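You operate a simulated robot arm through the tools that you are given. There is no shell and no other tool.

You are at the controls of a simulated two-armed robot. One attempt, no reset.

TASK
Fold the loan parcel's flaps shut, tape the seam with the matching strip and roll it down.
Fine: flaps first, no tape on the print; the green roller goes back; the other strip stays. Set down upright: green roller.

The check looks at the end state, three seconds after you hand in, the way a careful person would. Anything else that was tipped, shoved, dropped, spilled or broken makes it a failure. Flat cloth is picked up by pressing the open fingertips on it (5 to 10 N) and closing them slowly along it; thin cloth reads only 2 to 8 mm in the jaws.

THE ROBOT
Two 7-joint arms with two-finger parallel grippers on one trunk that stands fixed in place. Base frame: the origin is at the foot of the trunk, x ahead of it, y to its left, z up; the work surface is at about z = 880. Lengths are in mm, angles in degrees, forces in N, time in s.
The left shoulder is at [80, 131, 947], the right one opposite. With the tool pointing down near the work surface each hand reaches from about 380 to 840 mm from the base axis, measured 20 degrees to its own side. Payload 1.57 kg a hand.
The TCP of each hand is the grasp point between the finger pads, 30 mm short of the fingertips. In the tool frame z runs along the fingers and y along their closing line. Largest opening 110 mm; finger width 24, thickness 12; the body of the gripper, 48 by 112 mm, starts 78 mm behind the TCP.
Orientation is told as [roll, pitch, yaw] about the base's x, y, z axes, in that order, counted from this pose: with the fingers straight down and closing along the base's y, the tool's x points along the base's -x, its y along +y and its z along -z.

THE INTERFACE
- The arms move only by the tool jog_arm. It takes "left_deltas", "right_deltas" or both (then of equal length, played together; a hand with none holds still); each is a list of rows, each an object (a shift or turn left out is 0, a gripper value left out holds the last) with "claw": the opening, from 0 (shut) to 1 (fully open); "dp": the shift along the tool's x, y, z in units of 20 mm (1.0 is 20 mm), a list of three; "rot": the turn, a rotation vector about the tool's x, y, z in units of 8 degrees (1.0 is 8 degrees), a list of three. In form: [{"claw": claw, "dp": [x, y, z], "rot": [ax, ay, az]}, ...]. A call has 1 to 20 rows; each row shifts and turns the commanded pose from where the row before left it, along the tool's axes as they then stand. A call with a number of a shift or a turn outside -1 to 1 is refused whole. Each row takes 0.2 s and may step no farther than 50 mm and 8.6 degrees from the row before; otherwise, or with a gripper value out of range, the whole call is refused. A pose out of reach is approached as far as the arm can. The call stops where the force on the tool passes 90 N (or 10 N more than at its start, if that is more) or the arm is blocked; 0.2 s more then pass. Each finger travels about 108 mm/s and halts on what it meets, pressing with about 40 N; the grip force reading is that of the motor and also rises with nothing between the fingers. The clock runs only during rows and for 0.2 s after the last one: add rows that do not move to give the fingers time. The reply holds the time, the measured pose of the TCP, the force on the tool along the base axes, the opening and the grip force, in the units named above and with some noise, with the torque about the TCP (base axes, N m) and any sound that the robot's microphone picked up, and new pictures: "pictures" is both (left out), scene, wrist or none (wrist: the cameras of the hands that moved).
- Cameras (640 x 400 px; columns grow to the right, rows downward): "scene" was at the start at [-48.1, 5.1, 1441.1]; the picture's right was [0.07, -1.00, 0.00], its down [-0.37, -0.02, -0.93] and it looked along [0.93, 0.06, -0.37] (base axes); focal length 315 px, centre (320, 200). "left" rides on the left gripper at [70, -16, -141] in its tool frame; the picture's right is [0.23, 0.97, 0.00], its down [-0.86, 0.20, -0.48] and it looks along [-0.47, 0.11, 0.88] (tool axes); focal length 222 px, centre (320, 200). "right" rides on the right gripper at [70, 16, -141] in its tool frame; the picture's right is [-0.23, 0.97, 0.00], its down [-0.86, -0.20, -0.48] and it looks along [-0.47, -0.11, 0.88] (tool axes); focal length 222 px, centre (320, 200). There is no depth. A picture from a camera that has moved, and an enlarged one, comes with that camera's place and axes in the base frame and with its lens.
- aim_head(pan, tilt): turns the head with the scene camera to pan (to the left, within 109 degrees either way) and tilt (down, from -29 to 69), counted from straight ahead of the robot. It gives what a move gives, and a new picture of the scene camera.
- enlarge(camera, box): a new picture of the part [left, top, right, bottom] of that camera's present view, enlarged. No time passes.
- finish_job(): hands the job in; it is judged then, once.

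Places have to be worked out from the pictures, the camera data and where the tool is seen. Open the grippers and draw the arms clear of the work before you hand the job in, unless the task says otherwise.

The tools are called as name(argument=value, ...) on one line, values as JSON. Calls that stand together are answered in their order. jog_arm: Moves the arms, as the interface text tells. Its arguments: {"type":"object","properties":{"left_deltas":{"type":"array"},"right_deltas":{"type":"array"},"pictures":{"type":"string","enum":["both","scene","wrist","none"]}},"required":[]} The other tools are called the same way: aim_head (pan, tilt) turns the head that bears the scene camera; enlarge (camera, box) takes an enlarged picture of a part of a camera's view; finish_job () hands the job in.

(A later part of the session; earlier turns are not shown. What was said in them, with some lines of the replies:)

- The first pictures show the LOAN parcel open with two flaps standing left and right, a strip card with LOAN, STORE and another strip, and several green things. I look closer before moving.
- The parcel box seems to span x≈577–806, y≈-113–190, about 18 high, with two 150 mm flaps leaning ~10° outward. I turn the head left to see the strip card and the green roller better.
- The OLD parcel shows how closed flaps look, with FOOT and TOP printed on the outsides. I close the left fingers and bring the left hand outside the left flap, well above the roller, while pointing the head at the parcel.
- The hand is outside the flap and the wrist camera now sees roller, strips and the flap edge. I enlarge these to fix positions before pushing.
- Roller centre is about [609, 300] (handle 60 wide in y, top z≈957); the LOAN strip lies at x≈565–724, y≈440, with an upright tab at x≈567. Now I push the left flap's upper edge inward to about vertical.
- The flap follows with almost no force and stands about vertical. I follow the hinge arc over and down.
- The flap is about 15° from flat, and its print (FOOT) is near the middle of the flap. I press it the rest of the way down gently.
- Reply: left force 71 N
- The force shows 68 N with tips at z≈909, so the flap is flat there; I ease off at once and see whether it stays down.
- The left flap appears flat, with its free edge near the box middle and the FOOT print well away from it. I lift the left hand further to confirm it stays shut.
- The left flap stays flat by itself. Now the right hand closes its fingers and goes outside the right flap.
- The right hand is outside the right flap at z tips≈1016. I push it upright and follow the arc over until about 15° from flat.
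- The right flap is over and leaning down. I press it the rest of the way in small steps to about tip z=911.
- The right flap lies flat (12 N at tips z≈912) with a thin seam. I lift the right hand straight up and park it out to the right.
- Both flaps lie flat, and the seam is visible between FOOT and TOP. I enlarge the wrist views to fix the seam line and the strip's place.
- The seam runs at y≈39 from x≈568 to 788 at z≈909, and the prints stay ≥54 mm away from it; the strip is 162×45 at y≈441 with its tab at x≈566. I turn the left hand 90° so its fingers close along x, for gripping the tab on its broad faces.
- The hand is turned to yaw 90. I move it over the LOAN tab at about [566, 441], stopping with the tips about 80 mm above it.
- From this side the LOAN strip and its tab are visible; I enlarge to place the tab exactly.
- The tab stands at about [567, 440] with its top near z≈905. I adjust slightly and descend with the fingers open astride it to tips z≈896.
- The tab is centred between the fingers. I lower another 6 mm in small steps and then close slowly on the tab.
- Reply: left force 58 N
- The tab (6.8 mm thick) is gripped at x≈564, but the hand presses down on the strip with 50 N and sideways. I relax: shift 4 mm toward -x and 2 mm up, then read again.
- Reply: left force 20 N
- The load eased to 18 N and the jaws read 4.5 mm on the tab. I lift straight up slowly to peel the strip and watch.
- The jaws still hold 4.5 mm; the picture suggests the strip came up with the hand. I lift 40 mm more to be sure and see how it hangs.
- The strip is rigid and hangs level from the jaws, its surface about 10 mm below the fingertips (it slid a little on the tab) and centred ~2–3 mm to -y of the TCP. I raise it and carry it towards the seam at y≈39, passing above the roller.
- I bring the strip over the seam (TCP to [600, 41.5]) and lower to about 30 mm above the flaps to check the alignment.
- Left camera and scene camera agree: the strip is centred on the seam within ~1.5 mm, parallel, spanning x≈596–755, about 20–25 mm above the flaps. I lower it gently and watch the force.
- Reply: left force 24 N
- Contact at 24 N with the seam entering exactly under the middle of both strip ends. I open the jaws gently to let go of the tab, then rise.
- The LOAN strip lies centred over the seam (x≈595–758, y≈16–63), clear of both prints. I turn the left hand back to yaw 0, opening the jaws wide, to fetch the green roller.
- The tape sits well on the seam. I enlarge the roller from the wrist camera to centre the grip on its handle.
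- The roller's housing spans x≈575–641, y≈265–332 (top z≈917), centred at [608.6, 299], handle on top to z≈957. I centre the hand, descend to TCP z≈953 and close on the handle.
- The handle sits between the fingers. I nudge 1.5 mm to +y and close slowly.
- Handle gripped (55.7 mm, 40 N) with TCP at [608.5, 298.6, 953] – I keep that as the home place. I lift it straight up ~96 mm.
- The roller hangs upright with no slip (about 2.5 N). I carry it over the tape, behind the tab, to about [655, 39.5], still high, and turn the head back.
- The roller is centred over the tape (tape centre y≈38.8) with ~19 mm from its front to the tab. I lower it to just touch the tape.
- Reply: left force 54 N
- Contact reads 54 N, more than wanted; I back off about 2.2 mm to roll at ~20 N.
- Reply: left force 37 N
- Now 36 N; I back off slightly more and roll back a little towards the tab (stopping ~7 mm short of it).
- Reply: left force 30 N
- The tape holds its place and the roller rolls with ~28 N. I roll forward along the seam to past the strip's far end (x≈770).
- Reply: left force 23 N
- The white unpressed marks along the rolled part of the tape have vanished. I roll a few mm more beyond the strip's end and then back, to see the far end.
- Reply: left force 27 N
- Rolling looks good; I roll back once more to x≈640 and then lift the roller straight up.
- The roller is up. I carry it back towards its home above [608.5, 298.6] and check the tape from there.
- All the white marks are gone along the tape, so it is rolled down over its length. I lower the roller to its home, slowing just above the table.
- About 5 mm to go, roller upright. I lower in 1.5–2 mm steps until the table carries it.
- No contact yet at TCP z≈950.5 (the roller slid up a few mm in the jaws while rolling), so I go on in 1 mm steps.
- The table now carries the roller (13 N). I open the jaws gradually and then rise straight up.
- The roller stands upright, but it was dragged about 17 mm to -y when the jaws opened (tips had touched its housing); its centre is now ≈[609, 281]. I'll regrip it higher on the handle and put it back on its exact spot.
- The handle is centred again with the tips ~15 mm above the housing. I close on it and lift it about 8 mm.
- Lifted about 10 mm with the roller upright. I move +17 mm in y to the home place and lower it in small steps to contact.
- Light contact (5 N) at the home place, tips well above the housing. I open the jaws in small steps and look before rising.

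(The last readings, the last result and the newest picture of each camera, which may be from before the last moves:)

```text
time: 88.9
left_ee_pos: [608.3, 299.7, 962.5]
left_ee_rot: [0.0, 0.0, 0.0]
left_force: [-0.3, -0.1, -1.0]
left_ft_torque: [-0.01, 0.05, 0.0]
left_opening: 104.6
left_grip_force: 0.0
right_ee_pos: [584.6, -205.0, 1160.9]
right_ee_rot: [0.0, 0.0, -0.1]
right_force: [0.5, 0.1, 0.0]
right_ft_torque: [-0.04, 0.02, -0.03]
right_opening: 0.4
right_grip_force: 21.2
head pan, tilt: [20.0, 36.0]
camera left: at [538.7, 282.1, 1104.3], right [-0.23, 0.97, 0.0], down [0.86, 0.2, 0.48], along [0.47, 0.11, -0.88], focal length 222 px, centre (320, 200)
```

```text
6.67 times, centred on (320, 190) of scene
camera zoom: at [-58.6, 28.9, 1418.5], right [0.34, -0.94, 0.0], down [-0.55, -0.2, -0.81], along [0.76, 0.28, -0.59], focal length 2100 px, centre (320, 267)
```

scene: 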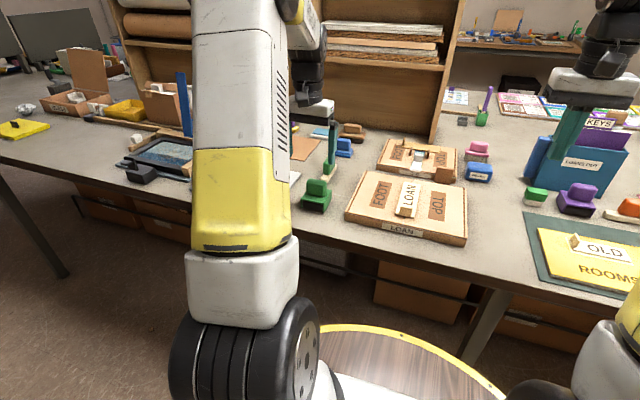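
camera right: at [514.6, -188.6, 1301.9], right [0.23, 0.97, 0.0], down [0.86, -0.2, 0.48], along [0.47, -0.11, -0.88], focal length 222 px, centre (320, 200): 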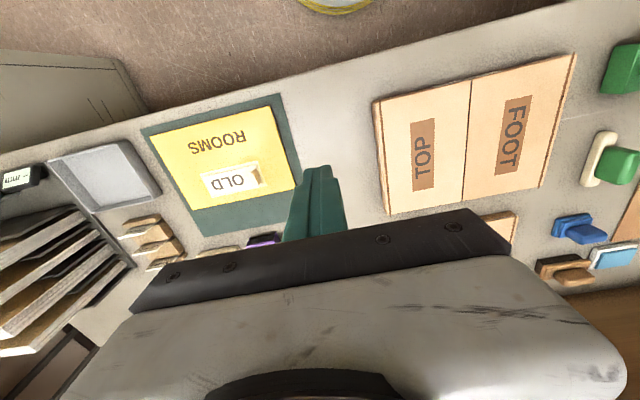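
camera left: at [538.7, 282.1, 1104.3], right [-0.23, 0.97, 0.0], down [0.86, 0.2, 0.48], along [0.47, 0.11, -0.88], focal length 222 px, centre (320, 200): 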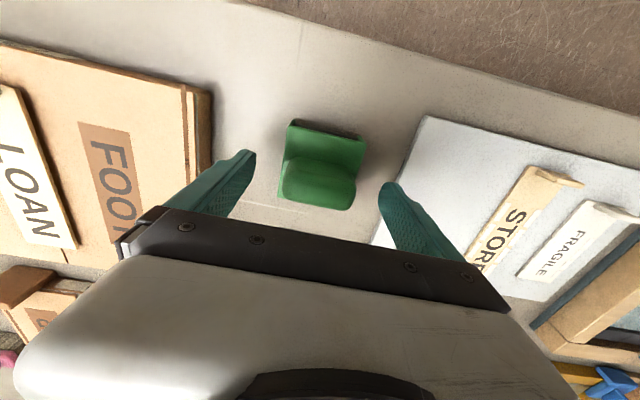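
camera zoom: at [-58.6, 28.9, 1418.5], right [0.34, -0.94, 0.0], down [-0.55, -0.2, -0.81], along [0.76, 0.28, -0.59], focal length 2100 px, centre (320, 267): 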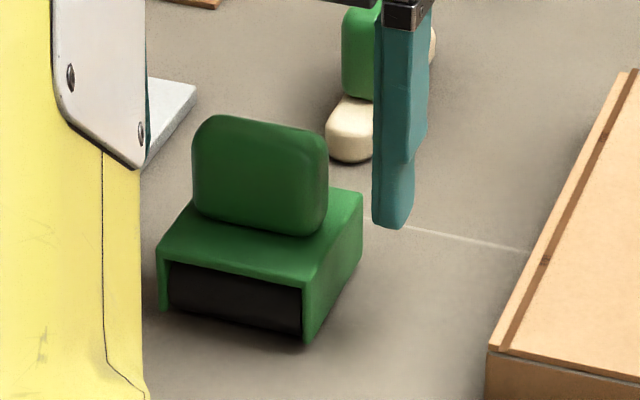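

The roller now stands upright within about 1.5 mm of its original place. I raise the left hand away and open and raise the right hand too.

jog_arm(left_deltas=[{"dp": [0, 0, -0.5]}, {"dp": [0, 0, -1]}, {"dp": [0, 0, -1]}, {"dp": [0, 0, -1]}, {"dp": [0, 0, -1]}, {"dp": [0, 0, -1]}, {"dp": [0, 0, -1]}, {"dp": [0, 0.5, -1]}, {"dp": [0.3, 0.5, -1]}, {"dp": [0.3, 0.5, -1]}, {"dp": [0.3, 0.5, -1]}, {"dp": [0.3, 0.5, -1]}], right_deltas=[{"claw": 1.0}, {"dp": [0, 0, -0.5]}, {"dp": [0, 0, -0.5]}, {"dp": [0, 0, -0.5]}, {"dp": [0, 0, -0.5]}, {"dp": [0, 0, -0.5]}, {"dp": [0, 0, -0.5]}, {"dp": [0, 0, -0.5]}, {}, {}, {}, {}])

aim_head(pan=12, tilt=36)

enlarge(camera="scene", box=[240, 120, 440, 240])

enlarge(camera="left", box=[0, 20, 640, 260])

```text
time: 91.5
left_ee_pos: [584.0, 348.4, 1192.5]
left_ee_rot: [0.0, 0.0, -0.1]
left_force: [0.1, -0.3, 0.3]
left_ft_torque: [-0.03, -0.02, 0.04]
left_opening: 104.5
left_grip_force: 0.0
right_ee_pos: [585.1, -204.6, 1229.8]
right_ee_rot: [0.0, 0.0, -0.1]
right_force: [0.5, -0.4, 0.5]
right_ft_torque: [0.0, -0.02, -0.02]
right_opening: 109.9
right_grip_force: 0.0
head pan, tilt: [20.0, 36.0]
camera right: at [514.4, -188.7, 1371.7], right [0.23, 0.97, 0.0], down [0.85, -0.2, 0.48], along [0.47, -0.11, -0.88], focal length 222 px, centre (320, 200)
camera left: at [515.6, 331.1, 1334.6], right [-0.23, 0.97, 0.0], down [0.86, 0.2, 0.48], along [0.47, 0.11, -0.88], focal length 222 px, centre (320, 200)
```

scene: 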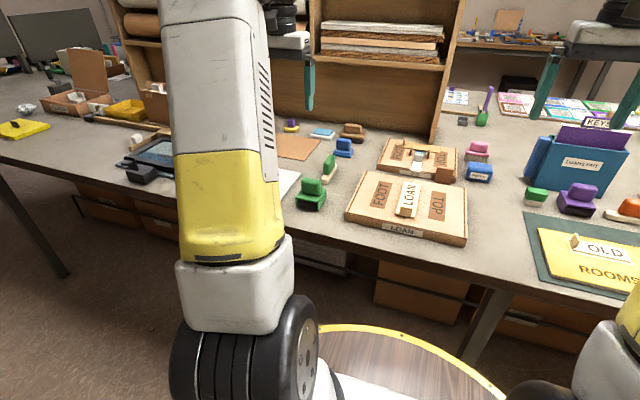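
right: 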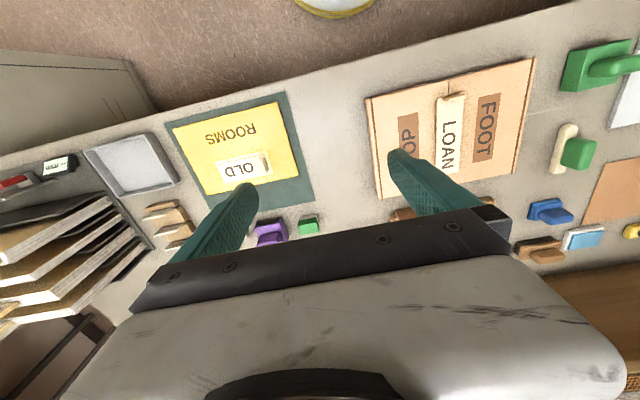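
left: 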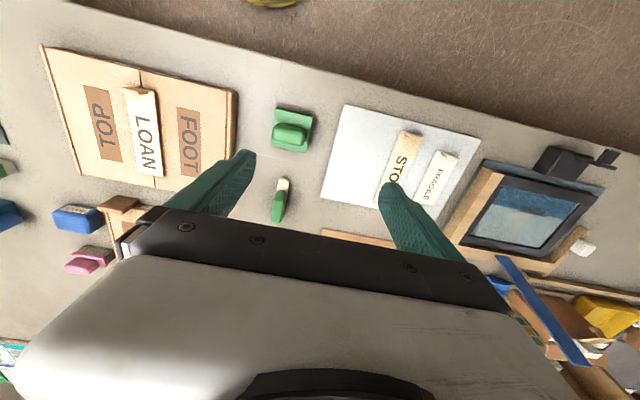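

```text
time: 92.2
left_ee_pos: [584.7, 348.2, 1191.5]
left_ee_rot: [0.0, 0.1, 0.0]
left_force: [0.4, -0.1, 0.2]
left_ft_torque: [-0.02, 0.01, 0.01]
left_opening: 104.5
left_grip_force: 0.2
right_ee_pos: [584.2, -205.0, 1229.7]
right_ee_rot: [0.0, 0.0, -0.1]
right_force: [-0.7, -0.4, -0.1]
right_ft_torque: [0.02, 0.0, 0.0]
right_opening: 110.1
right_grip_force: 0.1
head pan, tilt: [12.0, 36.0]
```

scene: 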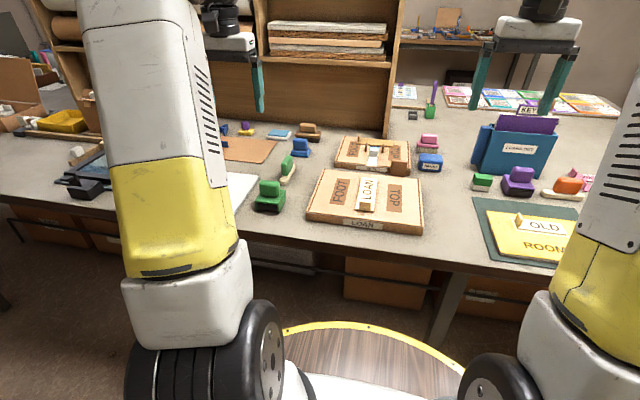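

```text
3.20 times, centred on (340, 180) of scene
camera zoom: at [-55.2, 17.2, 1418.5], right [0.21, -0.98, 0.0], down [-0.58, -0.12, -0.81], along [0.79, 0.17, -0.59], focal length 1008 px, centre (256, 264)
```

zoom: 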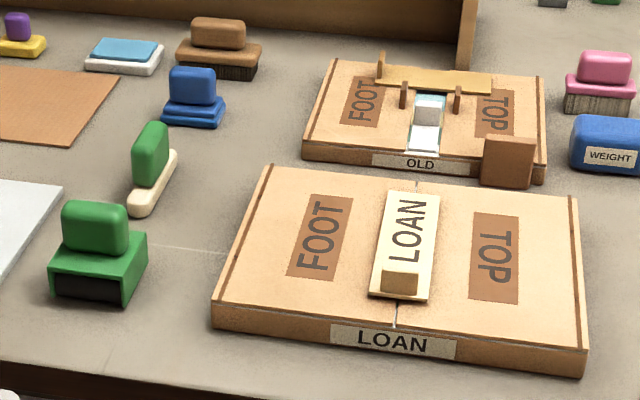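

```text
1.00 times, centred on (320, 140) of left (not enlarged: the box is as wide or as high as the picture)
camera zoom: at [515.7, 331.1, 1334.2], right [-0.23, 0.97, 0.0], down [0.86, 0.2, 0.48], along [0.47, 0.11, -0.88], focal length 222 px, centre (320, 260)
```

zoom: 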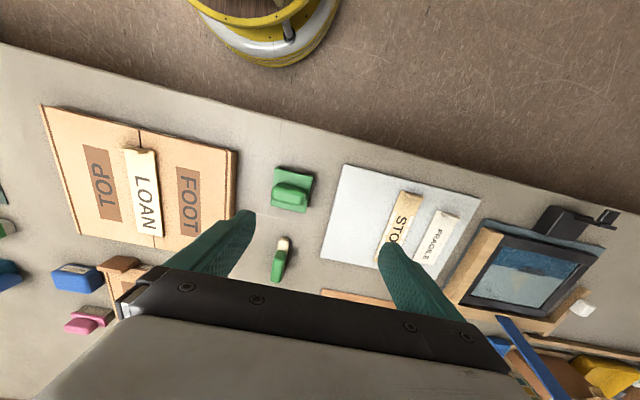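

Flaps lie flat, the LOAN tape covers the seam clear of both prints with all its marks rolled out, the roller stands upright at home, and STORE and FRAGILE strips are untouched on their card. Both hands are open and clear, so I hand the job in.

finish_job()

```text
The job is handed in.
```

The loan parcel is shut, taped and rolled down, and I've handed the job in. The check's result has not come back.

- **Flaps:** both were folded first and lie flat.
- **Tape:** the LOAN strip is centred over the seam, well clear of the FOOT and TOP print. It is pressed down along its length, and the white marks along its edges are gone.
- **Green roller:** it stands upright, within about 2 mm of where it started. My first release dragged it about 17 mm sideways, so I picked it up again and put it back on its spot.
- **Other strips:** STORE and FRAGILE are still on their card, and the card has not moved.

In the last pictures I saw nothing else tipped or shoved. Both grippers are open and the arms are clear of the work.
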